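You operate a simulated robot arm through the tools that you are given. There is no shell and no other tool. Be economical: measure what you need, move in short steps, check, and stop when the job is done.

You are at the controls of a simulated robot arm. One attempt, no reset.

## Task
Wash and dry the used paint brush, and lid both open pots.
Fine: rinse it in the rinsing pot, then wipe it dry on the pad and hang it in the empty plain hole; each lid goes on the pot of its colour.

The check looks at the end state, three seconds after you hand in, the way a careful person would. Anything else that was tipped, shoved, dropped, spilled or broken makes it a failure. Lids that push on must go on centred and level and be pressed home; caps that screw on are set level and turned clockwise until they are tight.

## Robot
A 7-joint arm with a two-finger parallel gripper on a trunk, on a base that drives. Base frame: it is fixed to the floor where the robot stands at the start and does not move with it; the origin is under the middle of the robot, x ahead of it, y to its left, z up; the surface under the hand at the start is at about z = 0.8. Lengths are in m, angles in rad, forces in N, time in s.
With the tool pointing down near the work surface it reaches from about 0.36 to 0.86 m from the robot's upright axis, wherever it stands. Its first joint turns from -2.897 to 2.897 rad. Places, roughly: first plain hole [0.7, 0.4, 0.9]; pad stick (3x3x13 cm) [0.7, 0.4, 0.9]; rinsing pot [0.5, -0.1, 0.8]. Payload 3.43 kg.
The TCP is the grasp point between the finger pads, 0.034 m short of the fingertips. In the tool frame z runs along the fingers and y along their closing line. The gripper opens to 0.128 m. The fingers are 0.024 m wide and 0.012 m thick; the gripper's body (0.048 by 0.13 m) begins 0.096 m behind the TCP.
Orientation is told as [roll, pitch, yaw] about the base's x, y, z axes, in that order, counted from this pose: with the fingers straight down and closing along the base's y, the tool's x points along the base's -x, its y along +y and its z along -z.

## Interface
- The arm moves only by the tool nudge_tool. Its argument "moves" is a list of rows, each an object of numbers (a shift or turn left out is 0, a gripper value left out holds the last): "tx", "ty", "tz": the shift along the base's x, y, z in m; "ax", "ay", "az": the turn, a rotation vector about the base's x, y, z in rad; "fingers": the gripper command, from -1 (shut) to 1 (fully open), values between in proportion. In form: [{"tx": .., "ty": .., "tz": .., "ax": .., "ay": .., "az": .., "fingers": ..}, ...]. A call has 1 to 12 rows; each row shifts and turns the commanded pose from where the row before left it. Each row takes 0.2 s and may step no farther than 0.05 m and 0.15 rad from the row before; otherwise, or with a gripper value out of range, the whole call is refused. Where a pose cannot be reached the arm comes as near as it can. A force on the tool above 40 N (or 10 N above the force at the start of the call, whichever is more), or a blocked arm, ends the call early, and 0.2 s more pass. Each finger travels about 0.153 m/s and halts on what it meets, pressing with about 45 N; the grip force reading is that of the motor and also rises with nothing between the fingers. The clock runs only during rows and for 0.2 s after the last one: add rows that do not move to give the fingers time. It gives the time, the measured TCP pose, the force on the tool (base axes), the opening and the grip force at its end, in the units of the frame above (readings bear some noise), with the torque about the TCP (base axes, N m) and any sound that the robot's microphone picked up.
- Cameras (640 x 400 px; columns grow to the right, rows downward): "scene" is now at [0.1566, 0.0304, 1.5428]; the picture's right is [0.49, -0.87, -0.00], its down [-0.75, -0.43, -0.50] and it looks along [0.44, 0.25, -0.87] (base axes); focal length 274 px, centre (320, 200). "wrist" rides on the gripper at [0.076, -0.011, -0.16] in the tool frame; the picture's right is [0.15, 0.99, 0.00], its down [-0.88, 0.13, -0.46] and it looks along [-0.45, 0.07, 0.89] (tool axes); focal length 234 px, centre (320, 200).
- capture(camera): a new picture of that camera. It takes no simulated time.
- base_move(legs): drives the robot by 1 to 6 legs, each [ahead, turn to the left] in m and rad, along the robot's own axes; the way and the turn of a leg run together, so that a leg with both is an arc; at most 1.5 m and 3.142 rad a leg. The arm and the cameras ride along, it lands a little off, and it stops where it bumps. It gives what a move gives.
- pan_tilt(pan, tilt): turns the head with the scene camera to pan (to the left, within 2.304 rad either way) and tilt (down, from -0.506 to 1.204), counted from straight ahead of the robot. It gives what a move gives.
- probe_pixels(camera, pixels): for up to 12 pixels [column, row] of the newest picture of that camera ("zoom" is the newest enlarged one), the place [x, y, z] in the base frame of the surface seen there, good to about 0.003 m, but the place of the scene camera against the robot may be out by one fixed shift of up to 0.012 m in any direction. It takes no simulated time.
- close_up(camera, box): a new picture of the part [left, top, right, bottom] of that camera's present view, enlarged. It takes no simulated time.
- job_done(): hands the job in; it is judged then, once.

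Work in short steps. Measure before you move; look again where a grasp or a placing could have gone wrong, and mend it. You have 80 turns and 48 pictures in all, those below and enlarged ones among them. Open the gripper and draw the arm clear of the work before you hand the job in, unless the task says otherwise; then end with one line.

The tools are called after "Emit:" as a command line: name --argument value ..., lists and objects as JSON in quotes. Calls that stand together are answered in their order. nudge_tool: Moves the arm, as the interface text tells. Its arguments: {"type":"object","properties":{"moves":{"type":"array","items":{"type":"object","properties":{"tx":{"type":"number"},"ty":{"type":"number"},"tz":{"type":"number"},"ax":{"type":"number"},"ay":{"type":"number"},"az":{"type":"number"},"fingers":{"type":"number"}}}}},"required":["moves"]} The other tools are called the same way: base_move (legs) drives the base; pan_tilt (pan, tilt) turns the head that bears the scene camera; capture (camera) takes a picture; probe_pixels (camera, pixels) gives the place of the surface under pixels of a picture; close_up (camera, box) takes an enlarged picture of a part of a camera's view; job_done () hands the job in.

At the start:

```text
t: 0.0
ee_pos: [0.2641, 0.4026, 1.1884]
ee_rot: [-0.001, 0.001, -0.002]
force: [0.2, 0.3, -0.2]
moment: [-0.01, 0.05, 0.02]
gripper_width: 0.1281
finger_force: 0.1
robot x, y, heading: [-0.0031, -0.0001, -0.001]
head pan, tilt: [0.517, 1.045]
```

scene: 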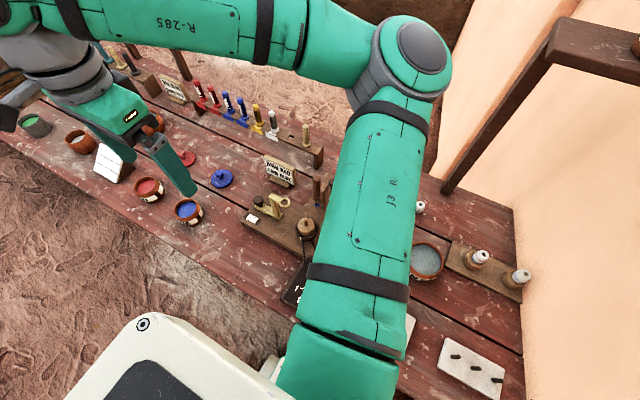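
wrist: 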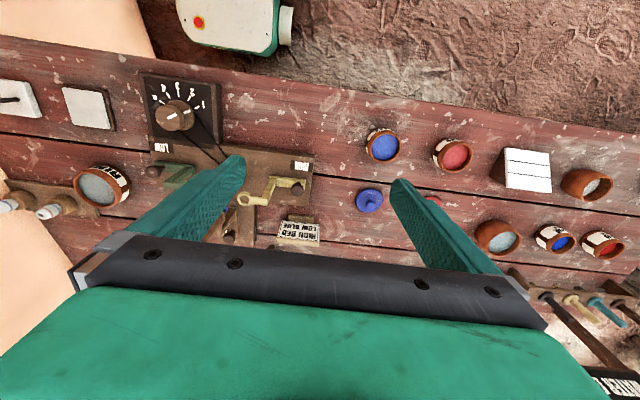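

The arm blocks part of the scene view, so I enlarge both views to find brushes, pots and lids.

Emit:
close_up --camera "scene" --box '[0, 30, 340, 240]'

Emit:
close_up --camera "wrist" --box '[320, 100, 640, 300]'

```text
1.88 times, centred on (170, 135) of scene
```

zoom: 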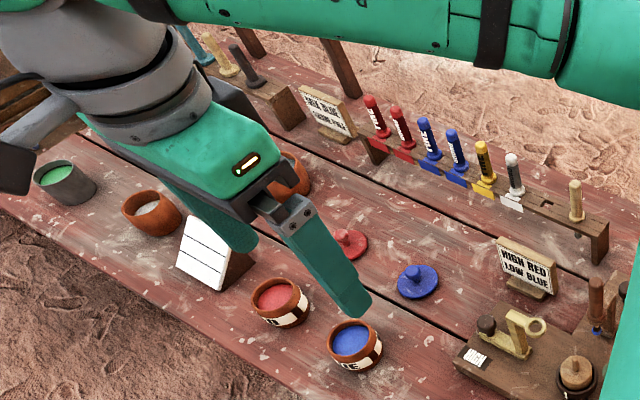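

```text
2.00 times, centred on (480, 200) of wrist
```

zoom: 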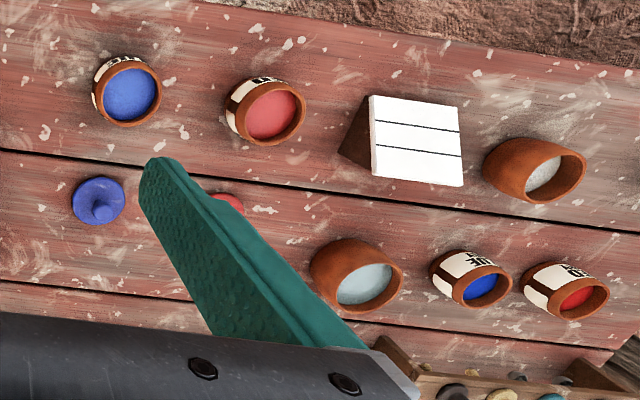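

The pots at left are partly hidden. I pan the head left and look without moving the arm.

Emit:
pan_tilt --pan 0.9 --tilt 0.8

Emit:
capture --camera "scene"

```text
t: 0.9
ee_pos: [0.2652, 0.4034, 1.1891]
ee_rot: [0.0, 0.0, 0.001]
force: [0.9, -0.3, -0.2]
moment: [-0.01, 0.0, 0.05]
gripper_width: 0.1281
finger_force: 0.1
robot x, y, heading: [0.0032, -0.0037, 0.001]
head pan, tilt: [0.901, 0.799]
```

```text
43 pictures are left
```

scene: 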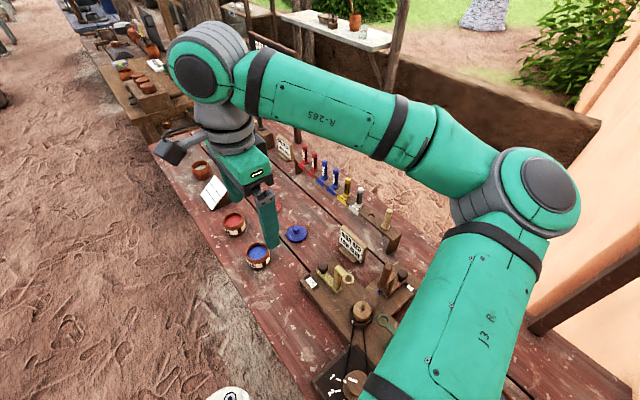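

I measure the key items in the wrist picture and its zoom.

Emit:
probe_pixels --camera "wrist" --pixels '[[97, 190], [382, 148], [452, 157], [368, 200], [88, 108], [20, 100], [527, 168], [590, 188], [497, 238], [560, 243], [605, 248], [60, 212]]'

Emit:
nudge_tool --moves '[{"tx": 0.05}, {"tx": 0.05}, {"tx": 0.03, "ty": 0.04}, {"ty": 0.05}, {"ty": 0.05}, {"ty": 0.0}]'

Emit:
capture --camera "wrist"

```text
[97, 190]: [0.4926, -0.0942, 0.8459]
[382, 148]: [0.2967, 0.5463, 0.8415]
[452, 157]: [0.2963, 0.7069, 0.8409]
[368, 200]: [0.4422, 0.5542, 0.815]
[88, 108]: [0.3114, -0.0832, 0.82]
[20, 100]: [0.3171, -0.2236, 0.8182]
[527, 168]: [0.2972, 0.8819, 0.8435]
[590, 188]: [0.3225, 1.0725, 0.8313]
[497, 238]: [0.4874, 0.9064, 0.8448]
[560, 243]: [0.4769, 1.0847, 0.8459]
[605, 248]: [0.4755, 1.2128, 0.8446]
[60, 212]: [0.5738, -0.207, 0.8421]
```

```text
t: 2.3
ee_pos: [0.3973, 0.544, 1.1901]
ee_rot: [-0.001, 0.0, -0.001]
force: [0.6, 0.1, 1.2]
moment: [0.01, 0.03, 0.0]
gripper_width: 0.1279
finger_force: 0.1
robot x, y, heading: [-0.0001, 0.0007, 0.003]
head pan, tilt: [0.901, 0.799]
```

```text
42 pictures are left
```

wrist: 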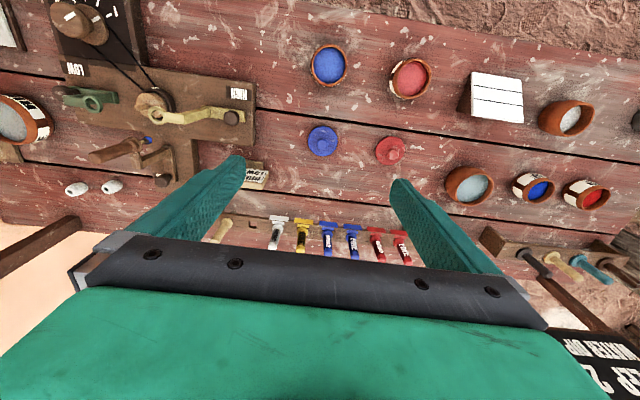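

I enlarge the area of the rack and the mechanism, and the scene view.

Emit:
close_up --camera "wrist" --box '[40, 60, 280, 210]'

Emit:
close_up --camera "scene" --box '[250, 130, 450, 255]'

Emit:
close_up --camera "scene" --box '[280, 260, 440, 360]'

```text
2.67 times, centred on (160, 135) of wrist
```

zoom: 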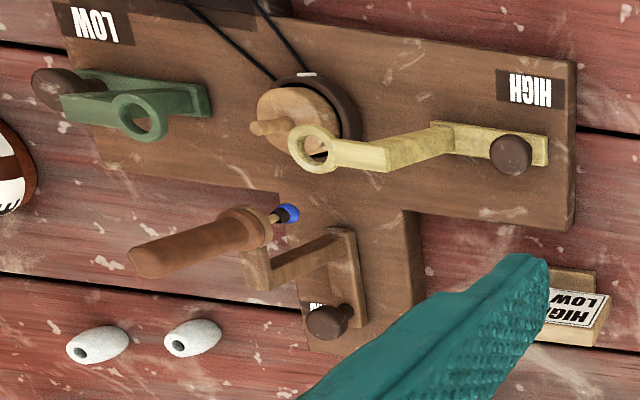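

```text
3.20 times, centred on (350, 192) of scene
```

zoom: 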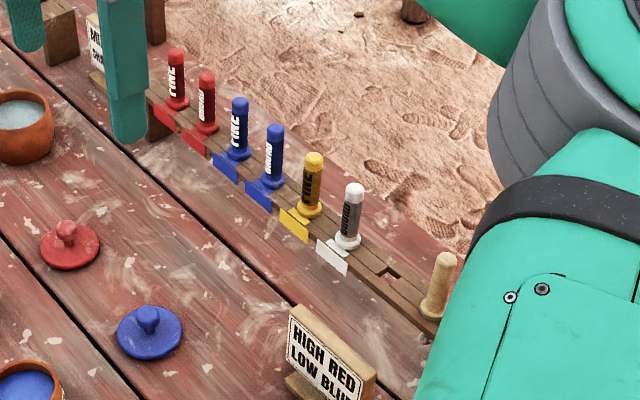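

```text
4.00 times, centred on (360, 310) of scene
```

zoom: 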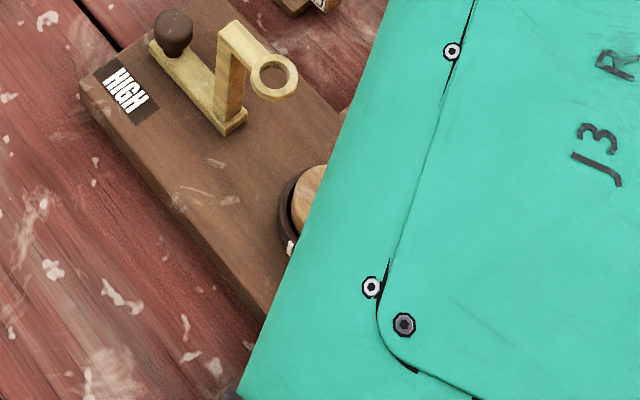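

I look to the right side with the head, since the arm is at left now.

Emit:
pan_tilt --pan 0.0 --tilt 1.0

Emit:
capture --camera "scene"

```text
t: 3.5
ee_pos: [0.3986, 0.5444, 1.1905]
ee_rot: [0.0, -0.001, 0.001]
force: [-0.6, -0.8, 0.1]
moment: [0.01, -0.01, 0.0]
gripper_width: 0.128
finger_force: 0.1
robot x, y, heading: [0.0018, 0.001, 0.002]
head pan, tilt: [0.0, 1.0]
```

```text
38 pictures are left
```

scene: 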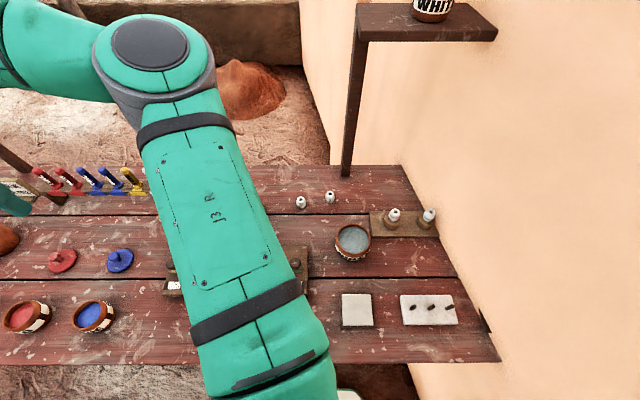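

I zoom on the right part of the table.

Emit:
close_up --camera "scene" --box '[260, 170, 500, 340]'

Emit:
nudge_tool --moves '[{"ty": -0.05}, {"ty": -0.05}, {"ty": -0.05}, {"ty": -0.05}, {"ty": -0.05}, {"ty": -0.05}, {"ty": -0.05}, {"ty": -0.05}, {"ty": -0.05}, {"ty": -0.05}, {"ty": -0.05}, {"ty": -0.05}]'

Emit:
nudge_tool --moves '[{"ty": -0.05}, {"ty": -0.05}, {"ty": -0.05}, {"ty": -0.05}, {"ty": -0.05}, {"ty": 0}]'

Emit:
pan_tilt --pan 0.45 --tilt 0.95

Emit:
capture --camera "scene"

```text
2.35 times, centred on (380, 255) of scene
```

zoom: 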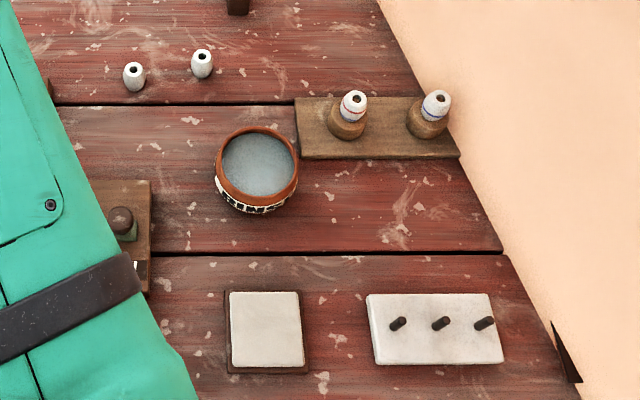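

```text
t: 6.1
ee_pos: [0.3947, -0.0572, 1.1888]
ee_rot: [0.0, 0.0, 0.0]
force: [-0.1, 1.0, 0.1]
moment: [-0.01, 0.01, 0.0]
gripper_width: 0.1277
finger_force: 0.1
robot x, y, heading: [-0.002, -0.0033, -0.001]
head pan, tilt: [0.0, 1.0]
```

```text
t: 7.5
ee_pos: [0.3935, -0.3039, 1.1865]
ee_rot: [0.0, 0.001, 0.001]
force: [-0.8, 0.5, 0.0]
moment: [0.02, 0.0, -0.02]
gripper_width: 0.1279
finger_force: 0.0
robot x, y, heading: [0.0034, 0.0016, 0.003]
head pan, tilt: [0.0, 1.0]
```

```text
t: 8.4
ee_pos: [0.3912, -0.3044, 1.1867]
ee_rot: [0.001, -0.001, 0.0]
force: [0.4, 0.4, 0.6]
moment: [0.01, 0.01, -0.01]
gripper_width: 0.1279
finger_force: 0.1
robot x, y, heading: [-0.0008, -0.004, 0.002]
head pan, tilt: [0.45, 0.949]
```

```text
36 pictures are left
```

scene: 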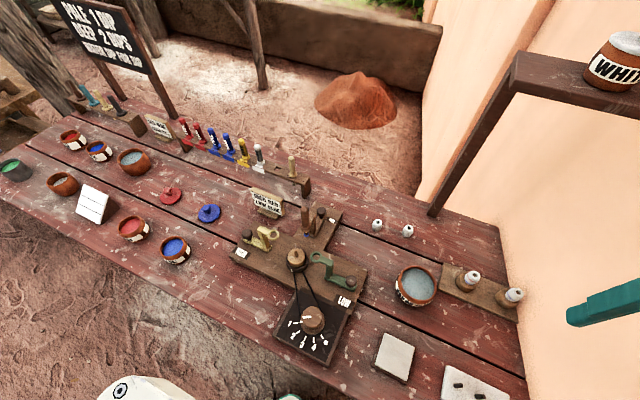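

Clear view now. I zoom on the rack/signs and on the machine holding the brush.

Emit:
close_up --camera "scene" --box '[220, 170, 380, 270]'

Emit:
close_up --camera "scene" --box '[50, 80, 330, 255]'

```text
4.00 times, centred on (300, 220) of scene
```

zoom: 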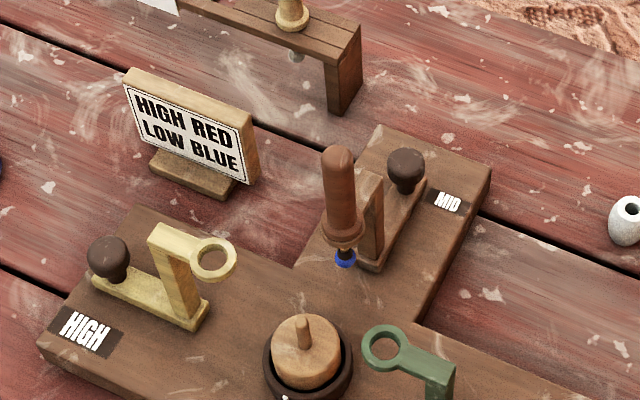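

```text
2.29 times, centred on (190, 168) of scene
```

zoom: 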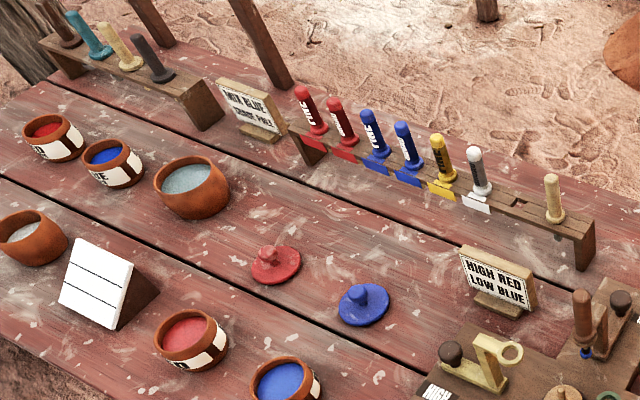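

I zoom on the rack end with the empty hole.

Emit:
close_up --camera "scene" --box '[230, 135, 326, 195]'

Emit:
probe_pixels --camera "zoom" --pixels '[[380, 195], [250, 148], [190, 130], [330, 180], [440, 215], [402, 105], [405, 185], [505, 280], [505, 325], [190, 60], [360, 215], [300, 170]]'

```text
6.67 times, centred on (278, 165) of scene
```

zoom: 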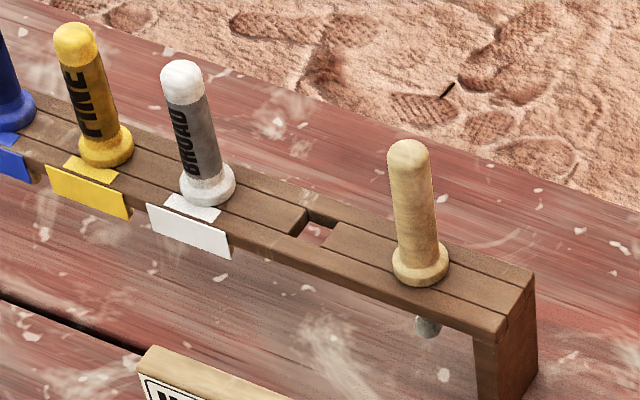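

```text
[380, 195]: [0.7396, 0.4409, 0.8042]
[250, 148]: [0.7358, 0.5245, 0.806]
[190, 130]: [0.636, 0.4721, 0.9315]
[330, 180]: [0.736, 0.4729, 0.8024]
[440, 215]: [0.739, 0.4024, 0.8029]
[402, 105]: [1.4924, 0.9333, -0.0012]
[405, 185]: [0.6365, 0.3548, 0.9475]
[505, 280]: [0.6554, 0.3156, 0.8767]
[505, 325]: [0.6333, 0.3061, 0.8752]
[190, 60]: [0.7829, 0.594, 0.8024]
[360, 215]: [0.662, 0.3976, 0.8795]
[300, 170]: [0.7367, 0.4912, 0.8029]
```

Probing rack top, hole edges, pad stick collar and top.

Emit:
probe_pixels --camera "zoom" --pixels '[[290, 222], [307, 207], [345, 222], [328, 240], [300, 240], [280, 200], [360, 245], [408, 146], [420, 275], [427, 330], [183, 66], [208, 195]]'

Emit:
close_up --camera "scene" --box '[220, 170, 380, 270]'

Emit:
probe_pixels --camera "zoom" --pixels '[[338, 155], [342, 235], [345, 260], [330, 300], [370, 180], [405, 155], [418, 235], [213, 235], [213, 260], [395, 335], [305, 320], [375, 215]]'

```text
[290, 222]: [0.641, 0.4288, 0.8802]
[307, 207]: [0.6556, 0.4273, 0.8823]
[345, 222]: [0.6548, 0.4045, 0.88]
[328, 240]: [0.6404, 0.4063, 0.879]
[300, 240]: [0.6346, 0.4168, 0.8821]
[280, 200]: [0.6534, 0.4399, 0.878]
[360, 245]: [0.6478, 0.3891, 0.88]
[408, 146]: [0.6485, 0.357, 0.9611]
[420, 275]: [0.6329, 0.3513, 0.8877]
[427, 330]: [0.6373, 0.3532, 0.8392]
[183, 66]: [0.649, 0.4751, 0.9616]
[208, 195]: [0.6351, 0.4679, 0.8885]
```

```text
4.00 times, centred on (300, 220) of scene
```

zoom: 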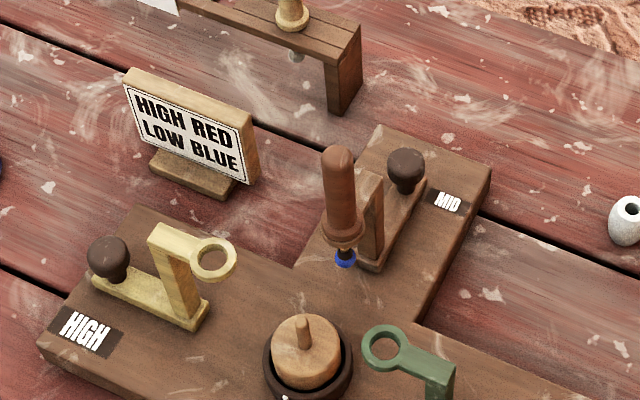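

```text
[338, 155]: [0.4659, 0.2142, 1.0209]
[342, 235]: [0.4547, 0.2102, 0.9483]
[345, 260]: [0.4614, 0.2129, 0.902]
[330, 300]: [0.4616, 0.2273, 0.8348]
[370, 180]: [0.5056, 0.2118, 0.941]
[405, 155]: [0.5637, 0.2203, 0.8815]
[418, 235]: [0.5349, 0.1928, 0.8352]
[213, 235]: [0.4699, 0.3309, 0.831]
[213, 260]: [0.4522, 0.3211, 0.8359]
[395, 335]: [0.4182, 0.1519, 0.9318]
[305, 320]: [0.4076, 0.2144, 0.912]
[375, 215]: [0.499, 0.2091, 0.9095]
```

I read the pot labels to know which pots are meant.

Emit:
close_up --camera "scene" --box '[40, 120, 200, 270]'

Emit:
probe_pixels --camera "scene" --pixels '[[133, 228], [175, 250], [171, 190], [208, 208], [72, 140], [98, 150], [416, 284], [397, 355], [171, 201], [208, 220]]'

```text
2.67 times, centred on (120, 195) of scene
```

zoom: 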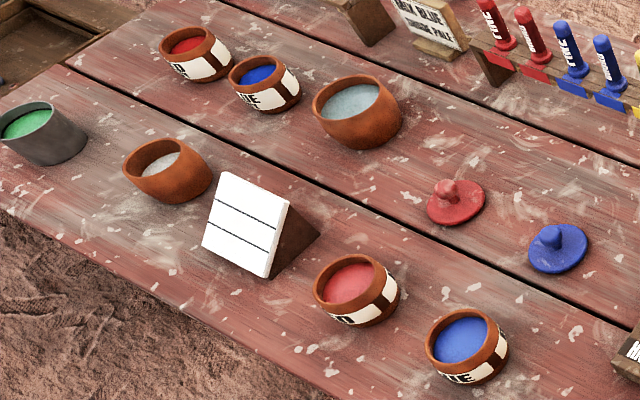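

```text
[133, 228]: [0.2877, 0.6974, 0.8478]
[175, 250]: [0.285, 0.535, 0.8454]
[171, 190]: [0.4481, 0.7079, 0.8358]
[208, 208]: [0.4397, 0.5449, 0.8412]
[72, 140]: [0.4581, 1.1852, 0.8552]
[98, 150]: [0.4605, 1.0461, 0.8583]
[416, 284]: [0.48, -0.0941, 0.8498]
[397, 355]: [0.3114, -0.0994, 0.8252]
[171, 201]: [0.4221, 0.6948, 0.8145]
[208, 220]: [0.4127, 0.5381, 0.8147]
```

Front pots are labelled RED/BLUE next to their lids. Used brush hangs in the MID ring at about (0.466, 0.213), top 1.02. I move the hand over and look with the wrist camera.

Emit:
nudge_tool --moves '[{"ty": 0.05}, {"ty": 0.05}, {"ty": 0.05}, {"ty": 0.05}, {"ty": 0.05}, {"ty": 0.05}, {"ty": 0.05}, {"ty": 0.05}, {"ty": 0.05}, {"ty": 0.05}, {"ty": 0.02, "tx": -0.04}, {}]'

Emit:
capture --camera "wrist"

```text
t: 11.0
ee_pos: [0.3524, 0.2156, 1.188]
ee_rot: [0.0, 0.0, -0.002]
force: [-0.1, 0.5, 0.3]
moment: [0.01, -0.02, 0.05]
gripper_width: 0.1282
finger_force: 0.1
robot x, y, heading: [-0.0014, -0.0054, 0.002]
head pan, tilt: [0.45, 0.949]
```

```text
30 pictures are left
```

wrist: 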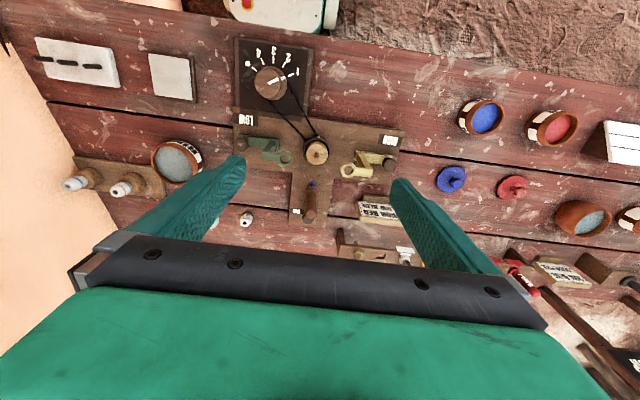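

Brush is at about (310,190–220). I probe it along with rinse pot, pad, hole and lids with the wrist camera for calibration.

Emit:
close_up --camera "wrist" --box '[240, 130, 400, 230]'

Emit:
probe_pixels --camera "wrist" --pixels '[[309, 190], [310, 198], [310, 205], [310, 212], [150, 62], [192, 95], [172, 75], [157, 160], [200, 160], [178, 145], [178, 178], [450, 175]]'

```text
4.00 times, centred on (320, 180) of wrist
```

zoom: 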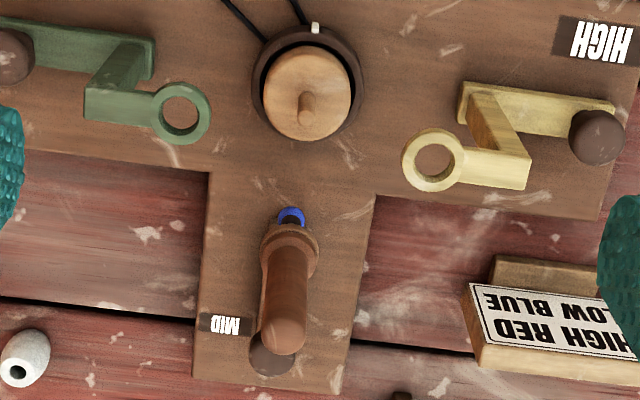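

```text
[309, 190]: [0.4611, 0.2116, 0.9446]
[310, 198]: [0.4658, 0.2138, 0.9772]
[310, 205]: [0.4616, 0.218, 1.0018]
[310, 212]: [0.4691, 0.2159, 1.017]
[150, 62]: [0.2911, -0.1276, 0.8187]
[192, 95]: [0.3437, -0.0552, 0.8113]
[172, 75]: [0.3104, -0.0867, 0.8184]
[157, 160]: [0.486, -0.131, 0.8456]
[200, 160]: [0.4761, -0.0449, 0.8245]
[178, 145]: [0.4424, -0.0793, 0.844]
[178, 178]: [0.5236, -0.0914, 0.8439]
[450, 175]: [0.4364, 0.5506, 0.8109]
```

Brush axis ≈ (0.472, 0.215), top 1.019, collar top ≈0.951. I move above it and descend with the fingers open, stopping with TCP at 0.992.

Emit:
nudge_tool --moves '[{"tx": 0.05}, {"tx": 0.05}, {"tx": 0.02}, {"tz": -0.03}, {"tz": -0.03}, {}]'

Emit:
capture --camera "wrist"

```text
t: 12.4
ee_pos: [0.4739, 0.2134, 1.128]
ee_rot: [0.0, -0.001, 0.001]
force: [-0.1, -0.8, 0.1]
moment: [-0.02, -0.02, 0.01]
gripper_width: 0.1278
finger_force: 0.0
robot x, y, heading: [-0.0006, -0.0018, 0.001]
head pan, tilt: [0.45, 0.949]
```

```text
28 pictures are left
```

wrist: 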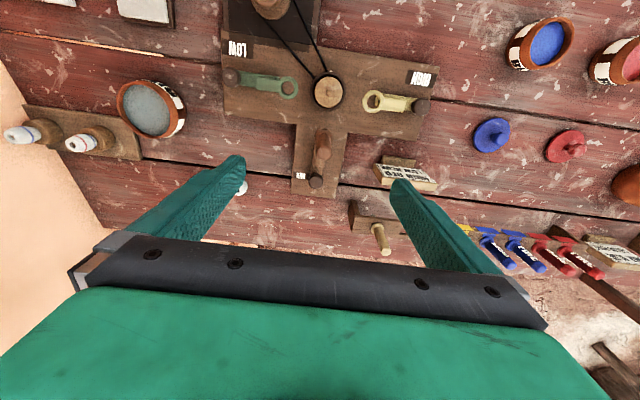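

The brush (322,145) lies between the fingers; I verify its place again.

Emit:
probe_pixels --camera "wrist" --pixels '[[322, 132], [322, 138], [323, 145], [323, 151], [314, 150], [331, 150], [325, 157]]'

Emit:
nudge_tool --moves '[{"tz": -0.05}, {"tz": -0.04}, {"tz": -0.025}, {"tz": -0.02}, {}]'

Emit:
capture --camera "wrist"

```text
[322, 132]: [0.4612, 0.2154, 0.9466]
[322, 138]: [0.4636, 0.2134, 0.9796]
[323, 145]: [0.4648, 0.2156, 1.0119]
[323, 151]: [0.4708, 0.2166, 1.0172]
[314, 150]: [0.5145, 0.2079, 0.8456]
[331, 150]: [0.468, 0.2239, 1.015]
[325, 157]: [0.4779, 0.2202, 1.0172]
```

```text
t: 13.6
ee_pos: [0.4738, 0.2123, 0.9946]
ee_rot: [0.001, 0.001, 0.001]
force: [-0.2, 0.4, -0.2]
moment: [0.0, -0.02, -0.01]
gripper_width: 0.128
finger_force: 0.1
robot x, y, heading: [-0.0017, -0.0007, -0.001]
head pan, tilt: [0.45, 0.949]
```

```text
27 pictures are left
```

wrist: 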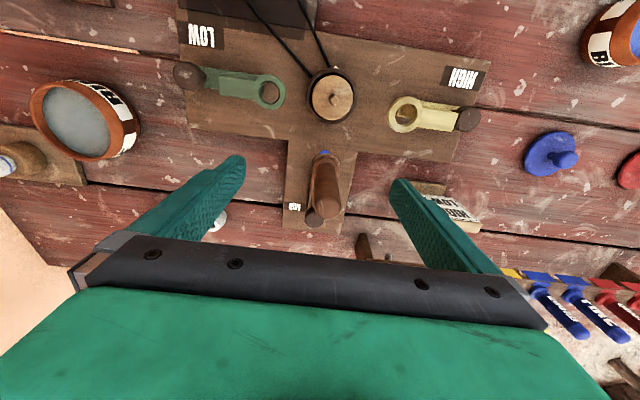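

Brush ~4 mm to +y of TCP. I correct, close, and lift slightly.

Emit:
nudge_tool --moves '[{"ty": 0.004, "tz": -0.003}, {"fingers": -0.4}, {"fingers": -0.4}, {"fingers": -0.65}, {"fingers": -1}, {"fingers": -1}, {"fingers": -1}]'

Emit:
nudge_tool --moves '[{"tz": 0.01}, {"tz": 0.02}, {"tz": 0.03}, {"tz": 0.04}, {}]'

Emit:
capture --camera "wrist"

```text
t: 15.2
ee_pos: [0.4749, 0.2168, 0.9913]
ee_rot: [0.0, -0.002, -0.001]
force: [0.2, -0.6, 1.5]
moment: [-0.12, 0.01, -0.02]
gripper_width: 0.0164
finger_force: 45.3
robot x, y, heading: [0.0025, 0.0009, 0.005]
head pan, tilt: [0.45, 0.949]
```

```text
t: 16.4
ee_pos: [0.4759, 0.2151, 1.0896]
ee_rot: [0.0, -0.001, 0.001]
force: [0.2, 0.1, 0.4]
moment: [0.01, 0.0, -0.01]
gripper_width: 0.0168
finger_force: 45.3
robot x, y, heading: [-0.0015, 0.0003, -0.002]
head pan, tilt: [0.45, 0.949]
```

```text
26 pictures are left
```

wrist: 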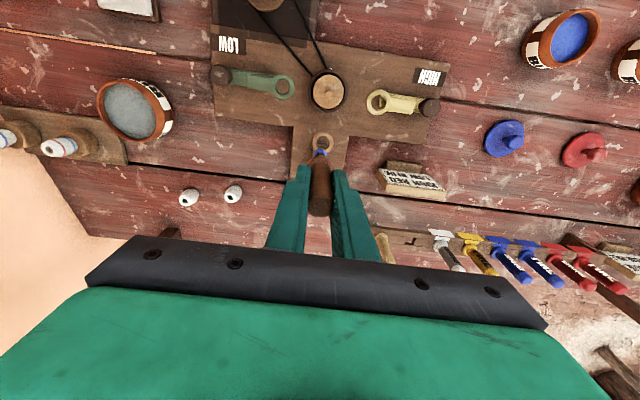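

Brush is free, ring stays. I probe the rinsing pot's water at (130,108) and its rim, and the held brush.

Emit:
probe_pixels --camera "wrist" --pixels '[[130, 108], [130, 95], [128, 125], [100, 108], [157, 108], [123, 81], [130, 139], [323, 150], [322, 155], [320, 170]]'

Emit:
nudge_tool --moves '[{"ty": -0.05}, {"ty": -0.05}, {"ty": -0.05}, {"ty": -0.05}, {"ty": -0.05}, {"ty": -0.05, "tx": 0.01}, {}]'

Emit:
capture --camera "wrist"

```text
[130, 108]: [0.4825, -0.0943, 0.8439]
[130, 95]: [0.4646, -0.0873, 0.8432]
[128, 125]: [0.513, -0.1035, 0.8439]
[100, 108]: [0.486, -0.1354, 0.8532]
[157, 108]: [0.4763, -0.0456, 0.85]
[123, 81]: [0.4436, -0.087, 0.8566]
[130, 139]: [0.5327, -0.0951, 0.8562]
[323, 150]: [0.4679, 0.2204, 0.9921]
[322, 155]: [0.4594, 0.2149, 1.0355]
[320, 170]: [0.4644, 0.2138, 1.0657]
```

```text
refused: row 6 steps farther than a row can; nothing moved
```

```text
25 pictures are left
```

wrist: 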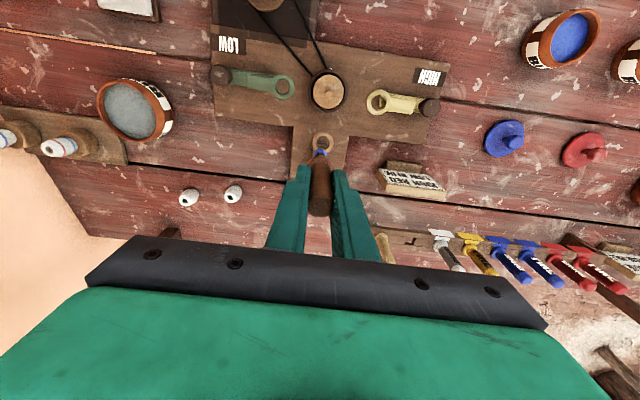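

Pot centre ≈ (0.487,-0.091), water at 0.844. I travel there high.

Emit:
nudge_tool --moves '[{"ty": -0.05}, {"ty": -0.05}, {"ty": -0.05}, {"ty": -0.05}, {"ty": -0.05}, {"ty": -0.045, "tx": 0.012}, {"ty": -0.01}, {}]'

Emit:
capture --camera "wrist"

```text
t: 18.2
ee_pos: [0.4856, -0.0904, 1.0909]
ee_rot: [0.0, -0.001, 0.0]
force: [0.8, 0.0, -0.3]
moment: [0.03, 0.05, -0.04]
gripper_width: 0.0167
finger_force: 44.8
robot x, y, heading: [0.0015, -0.0013, 0.0]
head pan, tilt: [0.45, 0.949]
```

```text
24 pictures are left
```

wrist: 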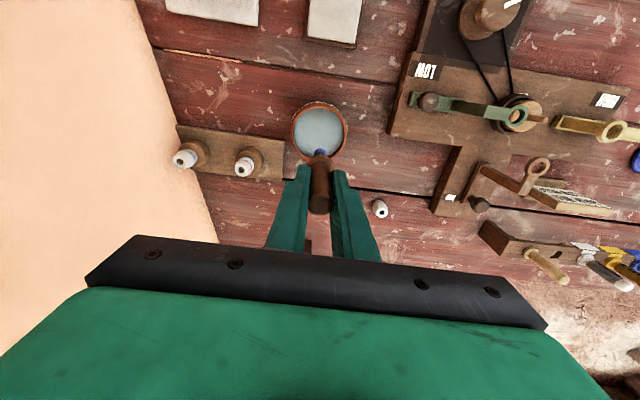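

Well centred. I lower so the tip is ~2 cm into the water and swish gently.

Emit:
nudge_tool --moves '[{"tz": -0.05}, {"tz": -0.05}, {"tz": -0.04}, {"tz": -0.03}, {"tx": 0.012}, {"tx": -0.012, "ty": 0.012}, {"tx": -0.012, "ty": -0.012}, {"tx": 0.012, "ty": -0.012}, {"tx": 0.012, "ty": 0.012}, {"tx": -0.012, "ty": 0.012}, {"ty": -0.012}, {}]'

Emit:
nudge_tool --moves '[{"tx": 0.012}, {"tx": -0.012, "ty": 0.012}, {"tx": -0.012, "ty": -0.012}, {"tx": 0.012, "ty": -0.012}, {"tx": 0.012, "ty": 0.012}, {"tx": -0.012, "ty": 0.012}, {"ty": -0.012}, {}]'

Emit:
nudge_tool --moves '[{"tz": 0.02}, {"tz": 0.03}, {"tz": 0.04}, {"tz": 0.05}, {}]'

Emit:
close_up --camera "wrist" --box '[240, 80, 400, 220]'

```text
t: 20.8
ee_pos: [0.4853, -0.0884, 0.9206]
ee_rot: [0.002, -0.001, -0.001]
force: [0.5, -0.4, -0.8]
moment: [-0.01, -0.01, -0.03]
gripper_width: 0.0173
finger_force: 45.0
robot x, y, heading: [0.0027, -0.0036, 0.001]
head pan, tilt: [0.45, 0.949]
```

```text
t: 22.6
ee_pos: [0.4861, -0.0893, 0.9212]
ee_rot: [-0.001, 0.0, 0.001]
force: [0.7, -0.8, -0.6]
moment: [-0.01, 0.03, 0.02]
gripper_width: 0.0171
finger_force: 44.7
robot x, y, heading: [0.0001, 0.0031, 0.002]
head pan, tilt: [0.45, 0.949]
```

```text
t: 23.8
ee_pos: [0.489, -0.0866, 1.061]
ee_rot: [-0.001, 0.001, 0.0]
force: [0.3, -0.1, -1.2]
moment: [0.01, -0.02, 0.0]
gripper_width: 0.017
finger_force: 44.9
robot x, y, heading: [0.002, 0.0047, -0.006]
head pan, tilt: [0.45, 0.949]
```

```text
2.86 times, centred on (320, 150) of wrist
```

zoom: 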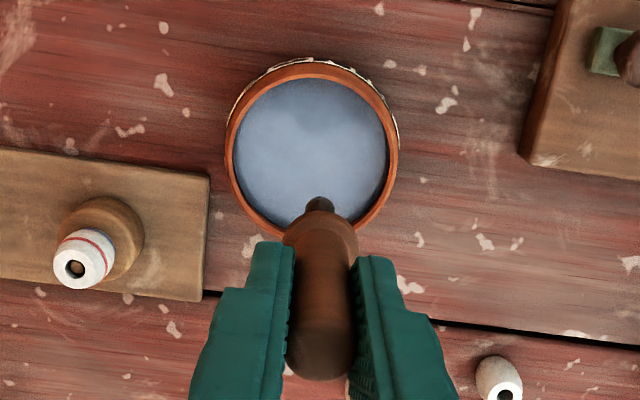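

Tip is now clean (dark, wet). I move over the pad at ~(0.315,-0.09), staying high, and check reach.

Emit:
nudge_tool --moves '[{"tx": -0.05}, {"tx": -0.05}, {"tx": -0.05}, {"tx": -0.03}, {}]'

Emit:
nudge_tool --moves '[{"tz": -0.04}, {"tz": -0.04}, {"tz": -0.03}, {}]'

Emit:
capture --camera "wrist"

```text
t: 25.0
ee_pos: [0.3467, -0.1038, 1.0739]
ee_rot: [0.0, 0.004, 0.001]
force: [-0.7, 0.7, 0.9]
moment: [0.01, 0.02, 0.03]
gripper_width: 0.0173
finger_force: 45.5
out of reach, approached as far as the arm can: row 3, 4
robot x, y, heading: [-0.0019, -0.0003, -0.002]
head pan, tilt: [0.45, 0.949]
```

```text
t: 26.0
ee_pos: [0.356, -0.1065, 0.9622]
ee_rot: [-0.001, 0.003, 0.0]
force: [-0.1, 0.7, -1.0]
moment: [-0.01, 0.03, 0.03]
gripper_width: 0.0171
finger_force: 44.4
out of reach, approached as far as the arm can: row 1
robot x, y, heading: [0.0017, -0.0004, -0.001]
head pan, tilt: [0.45, 0.949]
```

```text
22 pictures are left
```

wrist: 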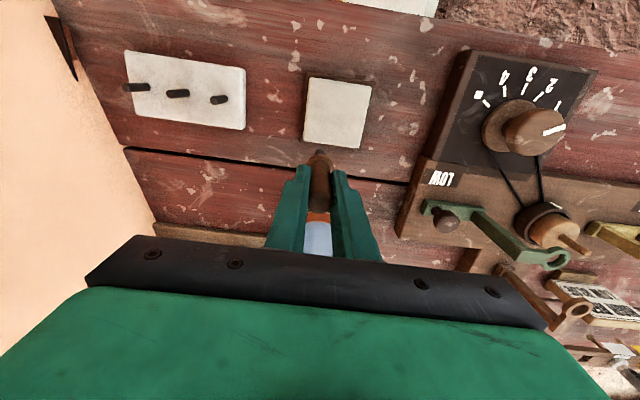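

Out of reach as feared; I raise the brush and back the base off 0.12 m, watching the pose.

Emit:
probe_pixels --camera "wrist" --pixels '[[312, 80], [370, 86], [306, 140], [360, 146], [338, 112], [321, 153]]'

Emit:
nudge_tool --moves '[{"tz": 0.05}, {"tz": 0.05}, {"tz": 0.03, "tx": 0.03}, {}]'

Emit:
base_move --legs '[[-0.12, 0]]'

```text
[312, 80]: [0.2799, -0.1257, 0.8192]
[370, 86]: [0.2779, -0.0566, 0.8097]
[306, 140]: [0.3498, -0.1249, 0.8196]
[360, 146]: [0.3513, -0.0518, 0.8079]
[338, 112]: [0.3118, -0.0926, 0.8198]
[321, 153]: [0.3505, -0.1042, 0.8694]
```

```text
t: 27.0
ee_pos: [0.3848, -0.1052, 1.0933]
ee_rot: [-0.001, -0.001, 0.0]
force: [0.1, -0.5, -0.5]
moment: [0.01, 0.01, 0.03]
gripper_width: 0.0173
finger_force: 45.1
robot x, y, heading: [-0.0019, -0.0004, 0.005]
head pan, tilt: [0.45, 0.949]
```

```text
t: 28.2
ee_pos: [0.2619, -0.1046, 1.0934]
ee_rot: [0.0, -0.001, 0.002]
force: [-0.4, -0.9, -0.7]
moment: [0.03, -0.01, -0.03]
gripper_width: 0.0169
finger_force: 44.6
robot x, y, heading: [-0.125, 0.0, 0.002]
head pan, tilt: [0.45, 0.949]
```

Pad: x 0.28–0.35, y -0.125–-0.055, top 0.819. I go above it and lower close.

Emit:
nudge_tool --moves '[{"tx": 0.045}, {"tx": 0.012, "ty": 0.014}, {"tz": -0.05}, {"tz": -0.05}, {"tz": -0.05}, {"tz": -0.015}, {}]'

Emit:
close_up --camera "wrist" --box '[240, 80, 400, 220]'

```text
t: 29.7
ee_pos: [0.3179, -0.0913, 0.9313]
ee_rot: [0.0, -0.004, 0.004]
force: [-4.0, 1.0, 16.9]
moment: [0.04, 0.47, -0.03]
gripper_width: 0.0172
finger_force: 44.7
robot x, y, heading: [-0.1217, -0.0008, 0.004]
head pan, tilt: [0.45, 0.949]
stopped in row 7: the force on the tool passed its limit at 42 N (the readings are from after the stop); the commanded pose is now the measured one
```

```text
2.86 times, centred on (320, 150) of wrist
```

zoom: 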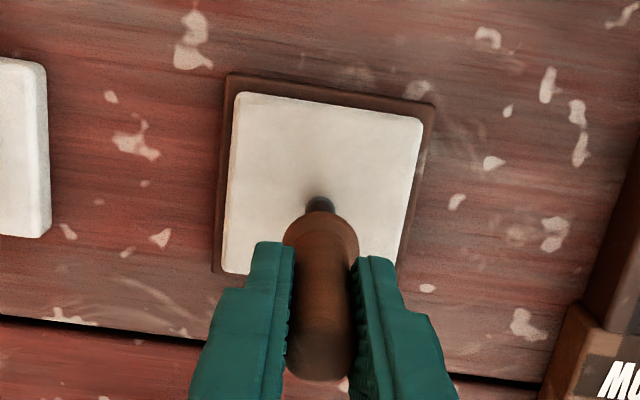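

Contact with the pad occurred at TCP 0.931 (tip ≈0.112 below TCP). I ease off 1.5 mm and stroke across the pad.

Emit:
nudge_tool --moves '[{"tz": 0.002}, {}]'

Emit:
nudge_tool --moves '[{"ty": 0.01}, {"ty": 0.01}, {"ty": -0.01}, {"ty": -0.01}, {"ty": -0.01}, {"ty": -0.01}, {"ty": 0.01}, {"ty": 0.01}, {}]'

```text
t: 30.3
ee_pos: [0.318, -0.0911, 0.9331]
ee_rot: [0.0, -0.004, 0.003]
force: [0.7, 0.6, -0.2]
moment: [0.03, 0.03, -0.01]
gripper_width: 0.0172
finger_force: 44.6
robot x, y, heading: [-0.1217, 0.001, 0.006]
head pan, tilt: [0.45, 0.949]
```

```text
t: 32.3
ee_pos: [0.3186, -0.0901, 0.9316]
ee_rot: [-0.001, -0.002, 0.003]
force: [0.1, 0.2, 0.7]
moment: [0.01, 0.01, 0.0]
gripper_width: 0.0174
finger_force: 45.0
robot x, y, heading: [-0.123, 0.0013, 0.002]
head pan, tilt: [0.45, 0.949]
```

No contact at that height; I lower by 1 mm steps for a light press and stroke in contact.

Emit:
nudge_tool --moves '[{"tz": -0.002}, {}]'

Emit:
nudge_tool --moves '[{"tz": -0.001}, {}]'

```text
t: 32.9
ee_pos: [0.3191, -0.0919, 0.9301]
ee_rot: [0.0, -0.005, 0.005]
force: [-3.2, 0.8, 19.8]
moment: [0.07, 0.3, -0.01]
gripper_width: 0.017
finger_force: 44.9
robot x, y, heading: [-0.1239, -0.0004, 0.005]
head pan, tilt: [0.45, 0.949]
```

```text
t: 33.3
ee_pos: [0.3178, -0.0896, 0.9291]
ee_rot: [-0.003, -0.006, 0.003]
force: [-3.7, -0.5, 15.5]
moment: [-0.02, 0.42, 0.0]
gripper_width: 0.0171
finger_force: 45.3
robot x, y, heading: [-0.1217, 0.0, 0.005]
head pan, tilt: [0.45, 0.949]
stopped in row 2: the force on the tool passed its limit at 41 N (the readings are from after the stop); the commanded pose is now the measured one
```

Firm but moderate contact (15 N). I stroke back and forth at this height.

Emit:
nudge_tool --moves '[{"ty": 0.01, "tz": 0.0005}, {"ty": 0.012}, {"ty": -0.012}, {"ty": -0.012}, {"ty": -0.012}, {"ty": -0.01}, {"ty": 0.012}, {"ty": 0.012}, {}]'

Emit:
nudge_tool --moves '[{"ty": 0.012}, {"ty": 0.01}, {"ty": -0.012}, {"ty": -0.012}, {"ty": -0.012}, {"ty": -0.01}, {"ty": 0.012}, {"ty": 0.012}, {}]'

Emit:
close_up --camera "wrist" --box '[240, 80, 400, 220]'

```text
t: 35.3
ee_pos: [0.3195, -0.0914, 0.93]
ee_rot: [-0.002, -0.004, 0.006]
force: [0.1, -5.3, 13.1]
moment: [-0.7, -0.05, 0.02]
gripper_width: 0.0173
finger_force: 45.4
robot x, y, heading: [-0.1274, -0.0002, 0.001]
head pan, tilt: [0.45, 0.949]
```

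```text
t: 37.3
ee_pos: [0.3181, -0.0905, 0.9303]
ee_rot: [-0.001, -0.007, 0.005]
force: [0.5, -0.9, 0.1]
moment: [0.0, -0.02, 0.0]
gripper_width: 0.0172
finger_force: 45.0
robot x, y, heading: [-0.1227, -0.002, 0.002]
head pan, tilt: [0.45, 0.949]
```

```text
2.86 times, centred on (320, 150) of wrist
```

zoom: 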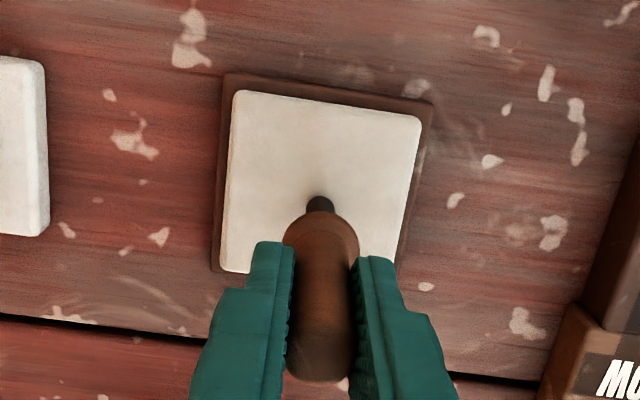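

Force faded at the end; I press 1 mm more and make a second set of strokes, then lift and inspect the tip.

Emit:
nudge_tool --moves '[{"tz": -0.001}, {"ty": 0.012}, {"ty": 0.01}, {"ty": -0.012}, {"ty": -0.012}, {"ty": -0.012}, {"ty": -0.01}, {"ty": 0.012}, {"ty": 0.012}, {}]'

Emit:
nudge_tool --moves '[{"ty": 0.012}, {"ty": 0.01}, {"ty": -0.012}, {"ty": -0.012}, {"ty": -0.012}, {"ty": -0.01}, {"ty": 0.012}, {"ty": 0.012}, {}]'

Emit:
nudge_tool --moves '[{"tz": 0.03}, {"tz": 0.05}, {"tz": 0.05}, {"tz": 0.05}, {}]'

Emit:
close_up --camera "wrist" --box '[240, 80, 400, 220]'

```text
t: 39.4
ee_pos: [0.3186, -0.0949, 0.9285]
ee_rot: [-0.011, -0.008, 0.004]
force: [-2.0, -4.1, 10.7]
moment: [-0.54, 0.32, 0.0]
gripper_width: 0.0175
finger_force: 45.3
robot x, y, heading: [-0.1242, -0.0034, 0.005]
head pan, tilt: [0.45, 0.949]
stopped in row 10: the force on the tool passed its limit at 41 N (the readings are from after the stop); the commanded pose is now the measured one
```

```text
t: 41.4
ee_pos: [0.3199, -0.0945, 0.9297]
ee_rot: [-0.009, -0.008, 0.004]
force: [1.5, -7.7, 16.1]
moment: [-0.88, -0.09, -0.01]
gripper_width: 0.0171
finger_force: 45.0
robot x, y, heading: [-0.1194, -0.0008, 0.001]
head pan, tilt: [0.45, 0.949]
```

```text
t: 42.6
ee_pos: [0.3191, -0.0922, 1.1087]
ee_rot: [-0.006, -0.005, 0.004]
force: [-0.1, 1.0, -0.4]
moment: [0.0, 0.05, -0.02]
gripper_width: 0.0169
finger_force: 44.5
robot x, y, heading: [-0.1194, -0.0023, 0.003]
head pan, tilt: [0.45, 0.949]
```

```text
2.86 times, centred on (320, 150) of wrist
```

zoom: 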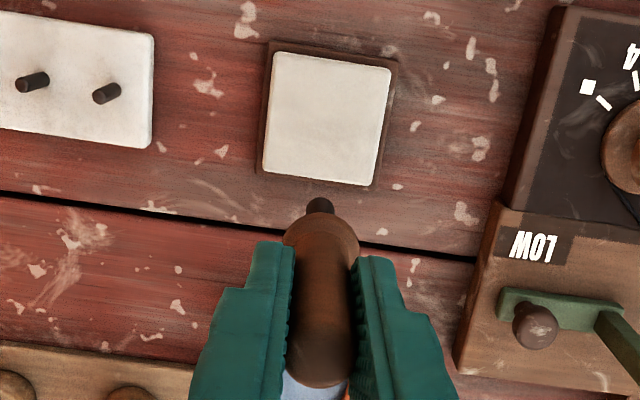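

Tip looks clean and dry; pad undisturbed. I raise, drive forward again and turn the hand 90° so the fingers close along x for the rack.

Emit:
nudge_tool --moves '[{"tz": 0.04, "ax": 0.006, "ay": 0.005, "az": -0.004}, {}]'

Emit:
base_move --legs '[[0.12, 0]]'

Emit:
nudge_tool --moves '[{"tx": 0.03, "ty": 0.04, "az": -0.14}, {"tx": 0.03, "ty": 0.04, "az": -0.14}, {"tx": 0.02, "ty": 0.045, "az": -0.14}, {"tx": 0.02, "ty": 0.045, "az": -0.14}, {"tx": 0.01, "ty": 0.045, "az": -0.14}, {"tx": 0.01, "ty": 0.045, "az": -0.14}, {"tx": 0.01, "ty": 0.045, "az": -0.14}, {"tx": 0.01, "ty": 0.045, "az": -0.14}, {"tx": 0.01, "ty": 0.045, "az": -0.14}, {"ty": 0.045, "az": -0.14}, {"ty": 0.03, "az": -0.14}, {"az": -0.03}]'

```text
t: 43.2
ee_pos: [0.3196, -0.0923, 1.1513]
ee_rot: [-0.002, -0.003, 0.001]
force: [-0.1, -0.3, -1.1]
moment: [-0.01, -0.03, -0.03]
gripper_width: 0.017
finger_force: 45.1
robot x, y, heading: [-0.1249, -0.0001, 0.002]
head pan, tilt: [0.45, 0.949]
```

```text
t: 44.4
ee_pos: [0.4409, -0.0919, 1.1496]
ee_rot: [-0.001, -0.003, 0.001]
force: [0.1, -0.2, -0.1]
moment: [0.0, 0.03, 0.0]
gripper_width: 0.0172
finger_force: 45.5
robot x, y, heading: [-0.0017, 0.0018, 0.008]
head pan, tilt: [0.45, 0.949]
```

```text
t: 47.0
ee_pos: [0.5901, 0.3789, 1.1484]
ee_rot: [-0.002, -0.004, -1.572]
force: [0.0, -0.4, 0.2]
moment: [0.03, -0.02, 0.0]
gripper_width: 0.0174
finger_force: 45.3
robot x, y, heading: [-0.0033, -0.0022, 0.006]
head pan, tilt: [0.45, 0.949]
```

Reached with yaw −1.57. I move above the hole (≈0.648, 0.416) and look from the wrist.

Emit:
nudge_tool --moves '[{"tx": 0.03, "ty": 0.02, "ay": 0.004, "ax": 0.002}, {"tx": 0.03, "ty": 0.018}, {"tz": -0.05}, {}]'

Emit:
capture --camera "wrist"

Emit:
close_up --camera "scene" --box '[210, 110, 330, 200]'

```text
t: 48.0
ee_pos: [0.6501, 0.4184, 1.101]
ee_rot: [-0.004, -0.003, -1.568]
force: [0.7, -0.1, 0.1]
moment: [-0.02, 0.01, 0.0]
gripper_width: 0.017
finger_force: 45.2
robot x, y, heading: [-0.0024, -0.0006, -0.001]
head pan, tilt: [0.45, 0.949]
```

```text
18 pictures are left
```

wrist: 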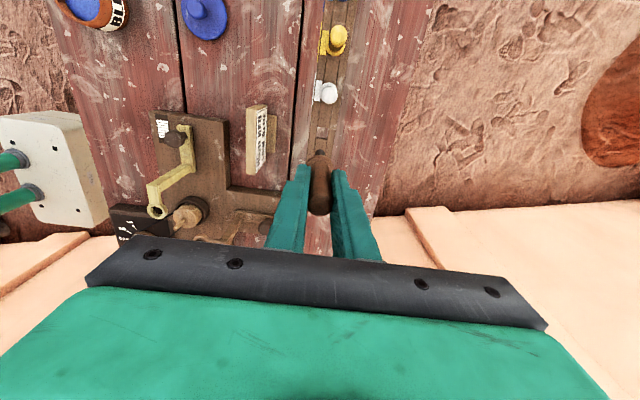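

```text
4.44 times, centred on (270, 155) of scene
```

zoom: 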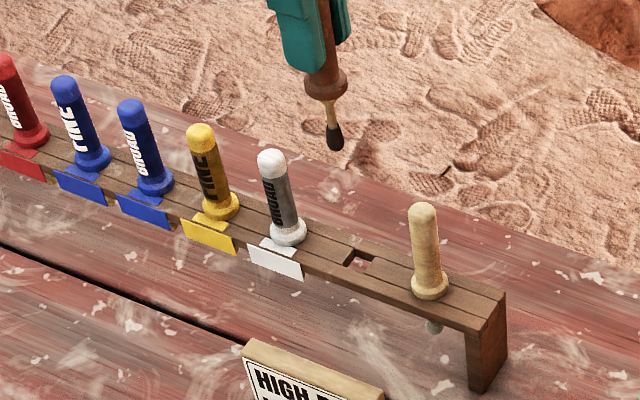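

I compare brush and hole in the same (scene) camera so the shift cancels.

Emit:
probe_pixels --camera "zoom" --pixels '[[335, 130], [335, 147], [327, 88], [343, 262], [351, 246], [380, 255], [372, 268], [345, 254], [378, 262], [428, 292], [289, 238], [334, 143]]'

```text
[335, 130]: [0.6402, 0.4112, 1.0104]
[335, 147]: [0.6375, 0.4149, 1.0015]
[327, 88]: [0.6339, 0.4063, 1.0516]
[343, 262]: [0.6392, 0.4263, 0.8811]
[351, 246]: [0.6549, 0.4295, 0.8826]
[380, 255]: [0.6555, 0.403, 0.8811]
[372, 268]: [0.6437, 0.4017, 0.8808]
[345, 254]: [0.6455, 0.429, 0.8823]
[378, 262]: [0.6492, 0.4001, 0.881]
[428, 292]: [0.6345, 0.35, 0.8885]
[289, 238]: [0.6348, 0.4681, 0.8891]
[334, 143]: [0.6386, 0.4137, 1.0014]
```

Brush is nearly aligned (needs +2 mm in y). I lower until the tip is just above the rack top and look again.

Emit:
nudge_tool --moves '[{"ty": 0.0015, "tx": 0.0005, "tz": -0.03}, {"tz": -0.04}, {"tz": -0.025}, {}]'

Emit:
close_up --camera "scene" --box '[230, 130, 320, 190]'

```text
t: 49.0
ee_pos: [0.6497, 0.4178, 1.0046]
ee_rot: [-0.006, 0.0, -1.57]
force: [-0.3, 0.7, -1.1]
moment: [0.0, -0.05, -0.01]
gripper_width: 0.0174
finger_force: 45.2
robot x, y, heading: [-0.0016, 0.0022, 0.006]
head pan, tilt: [0.45, 0.949]
```

```text
6.67 times, centred on (275, 160) of scene
```

zoom: 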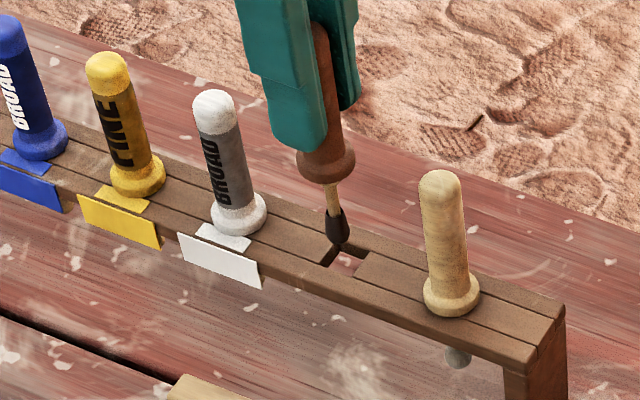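

The tip is above the hole; I probe tip and hole corners in this view.

Emit:
probe_pixels --camera "zoom" --pixels '[[338, 240], [337, 232], [338, 215], [325, 172], [318, 264], [328, 250], [355, 280], [372, 254], [346, 240], [455, 308], [242, 228], [330, 186]]'

```text
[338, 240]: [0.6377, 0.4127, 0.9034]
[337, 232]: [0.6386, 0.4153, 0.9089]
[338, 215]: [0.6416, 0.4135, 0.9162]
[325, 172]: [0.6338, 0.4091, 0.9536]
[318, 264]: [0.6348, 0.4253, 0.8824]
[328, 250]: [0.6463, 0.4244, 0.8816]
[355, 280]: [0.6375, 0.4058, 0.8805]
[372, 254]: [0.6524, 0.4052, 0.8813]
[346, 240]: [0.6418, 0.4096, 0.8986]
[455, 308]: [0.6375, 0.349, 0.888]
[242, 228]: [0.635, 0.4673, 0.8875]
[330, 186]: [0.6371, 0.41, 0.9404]
```

Collar matches the expected (0.635, 0.409). I lower in small steps watching force.

Emit:
nudge_tool --moves '[{"tz": -0.015}, {"tz": -0.015}, {"tz": -0.01}, {}]'

Emit:
nudge_tool --moves '[{"tz": -0.01}, {"tz": -0.005}, {"tz": -0.004}, {}]'

Emit:
close_up --camera "scene" --box '[230, 130, 320, 190]'

```text
t: 50.0
ee_pos: [0.6508, 0.4191, 0.9636]
ee_rot: [-0.008, 0.001, -1.57]
force: [0.1, -0.6, -0.5]
moment: [0.01, 0.02, -0.04]
gripper_width: 0.0175
finger_force: 44.9
robot x, y, heading: [-0.0028, 0.0022, 0.004]
head pan, tilt: [0.45, 0.949]
```

```text
t: 51.0
ee_pos: [0.6511, 0.4175, 0.947]
ee_rot: [-0.006, 0.0, -1.57]
force: [0.8, 0.2, -1.4]
moment: [-0.01, -0.01, -0.01]
gripper_width: 0.0172
finger_force: 44.7
robot x, y, heading: [-0.0049, 0.0007, 0.002]
head pan, tilt: [0.45, 0.949]
```

```text
6.67 times, centred on (275, 160) of scene
```

zoom: 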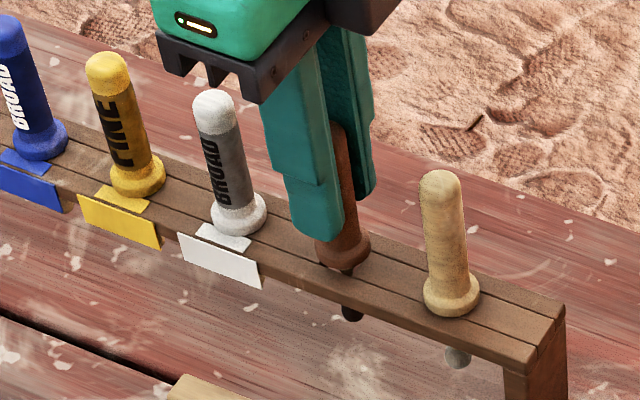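

The brush passes through the hole (tip visible below the rack). I lower until the collar touches.

Emit:
nudge_tool --moves '[{"tz": -0.003}, {"tz": -0.003}, {}]'

Emit:
nudge_tool --moves '[{"tz": -0.002}, {"tz": -0.002}, {}]'

```text
t: 51.8
ee_pos: [0.6506, 0.4182, 0.9393]
ee_rot: [-0.004, -0.001, -1.57]
force: [-0.1, -0.2, -0.2]
moment: [0.02, -0.03, 0.01]
gripper_width: 0.017
finger_force: 44.9
robot x, y, heading: [-0.003, 0.0012, 0.008]
head pan, tilt: [0.45, 0.949]
```

```text
t: 52.6
ee_pos: [0.6516, 0.4187, 0.9374]
ee_rot: [-0.004, 0.002, -1.57]
force: [-3.9, -2.0, 24.3]
moment: [-0.37, 0.18, -0.03]
gripper_width: 0.0173
finger_force: 44.9
robot x, y, heading: [-0.0009, 0.0007, 0.004]
head pan, tilt: [0.45, 0.949]
```

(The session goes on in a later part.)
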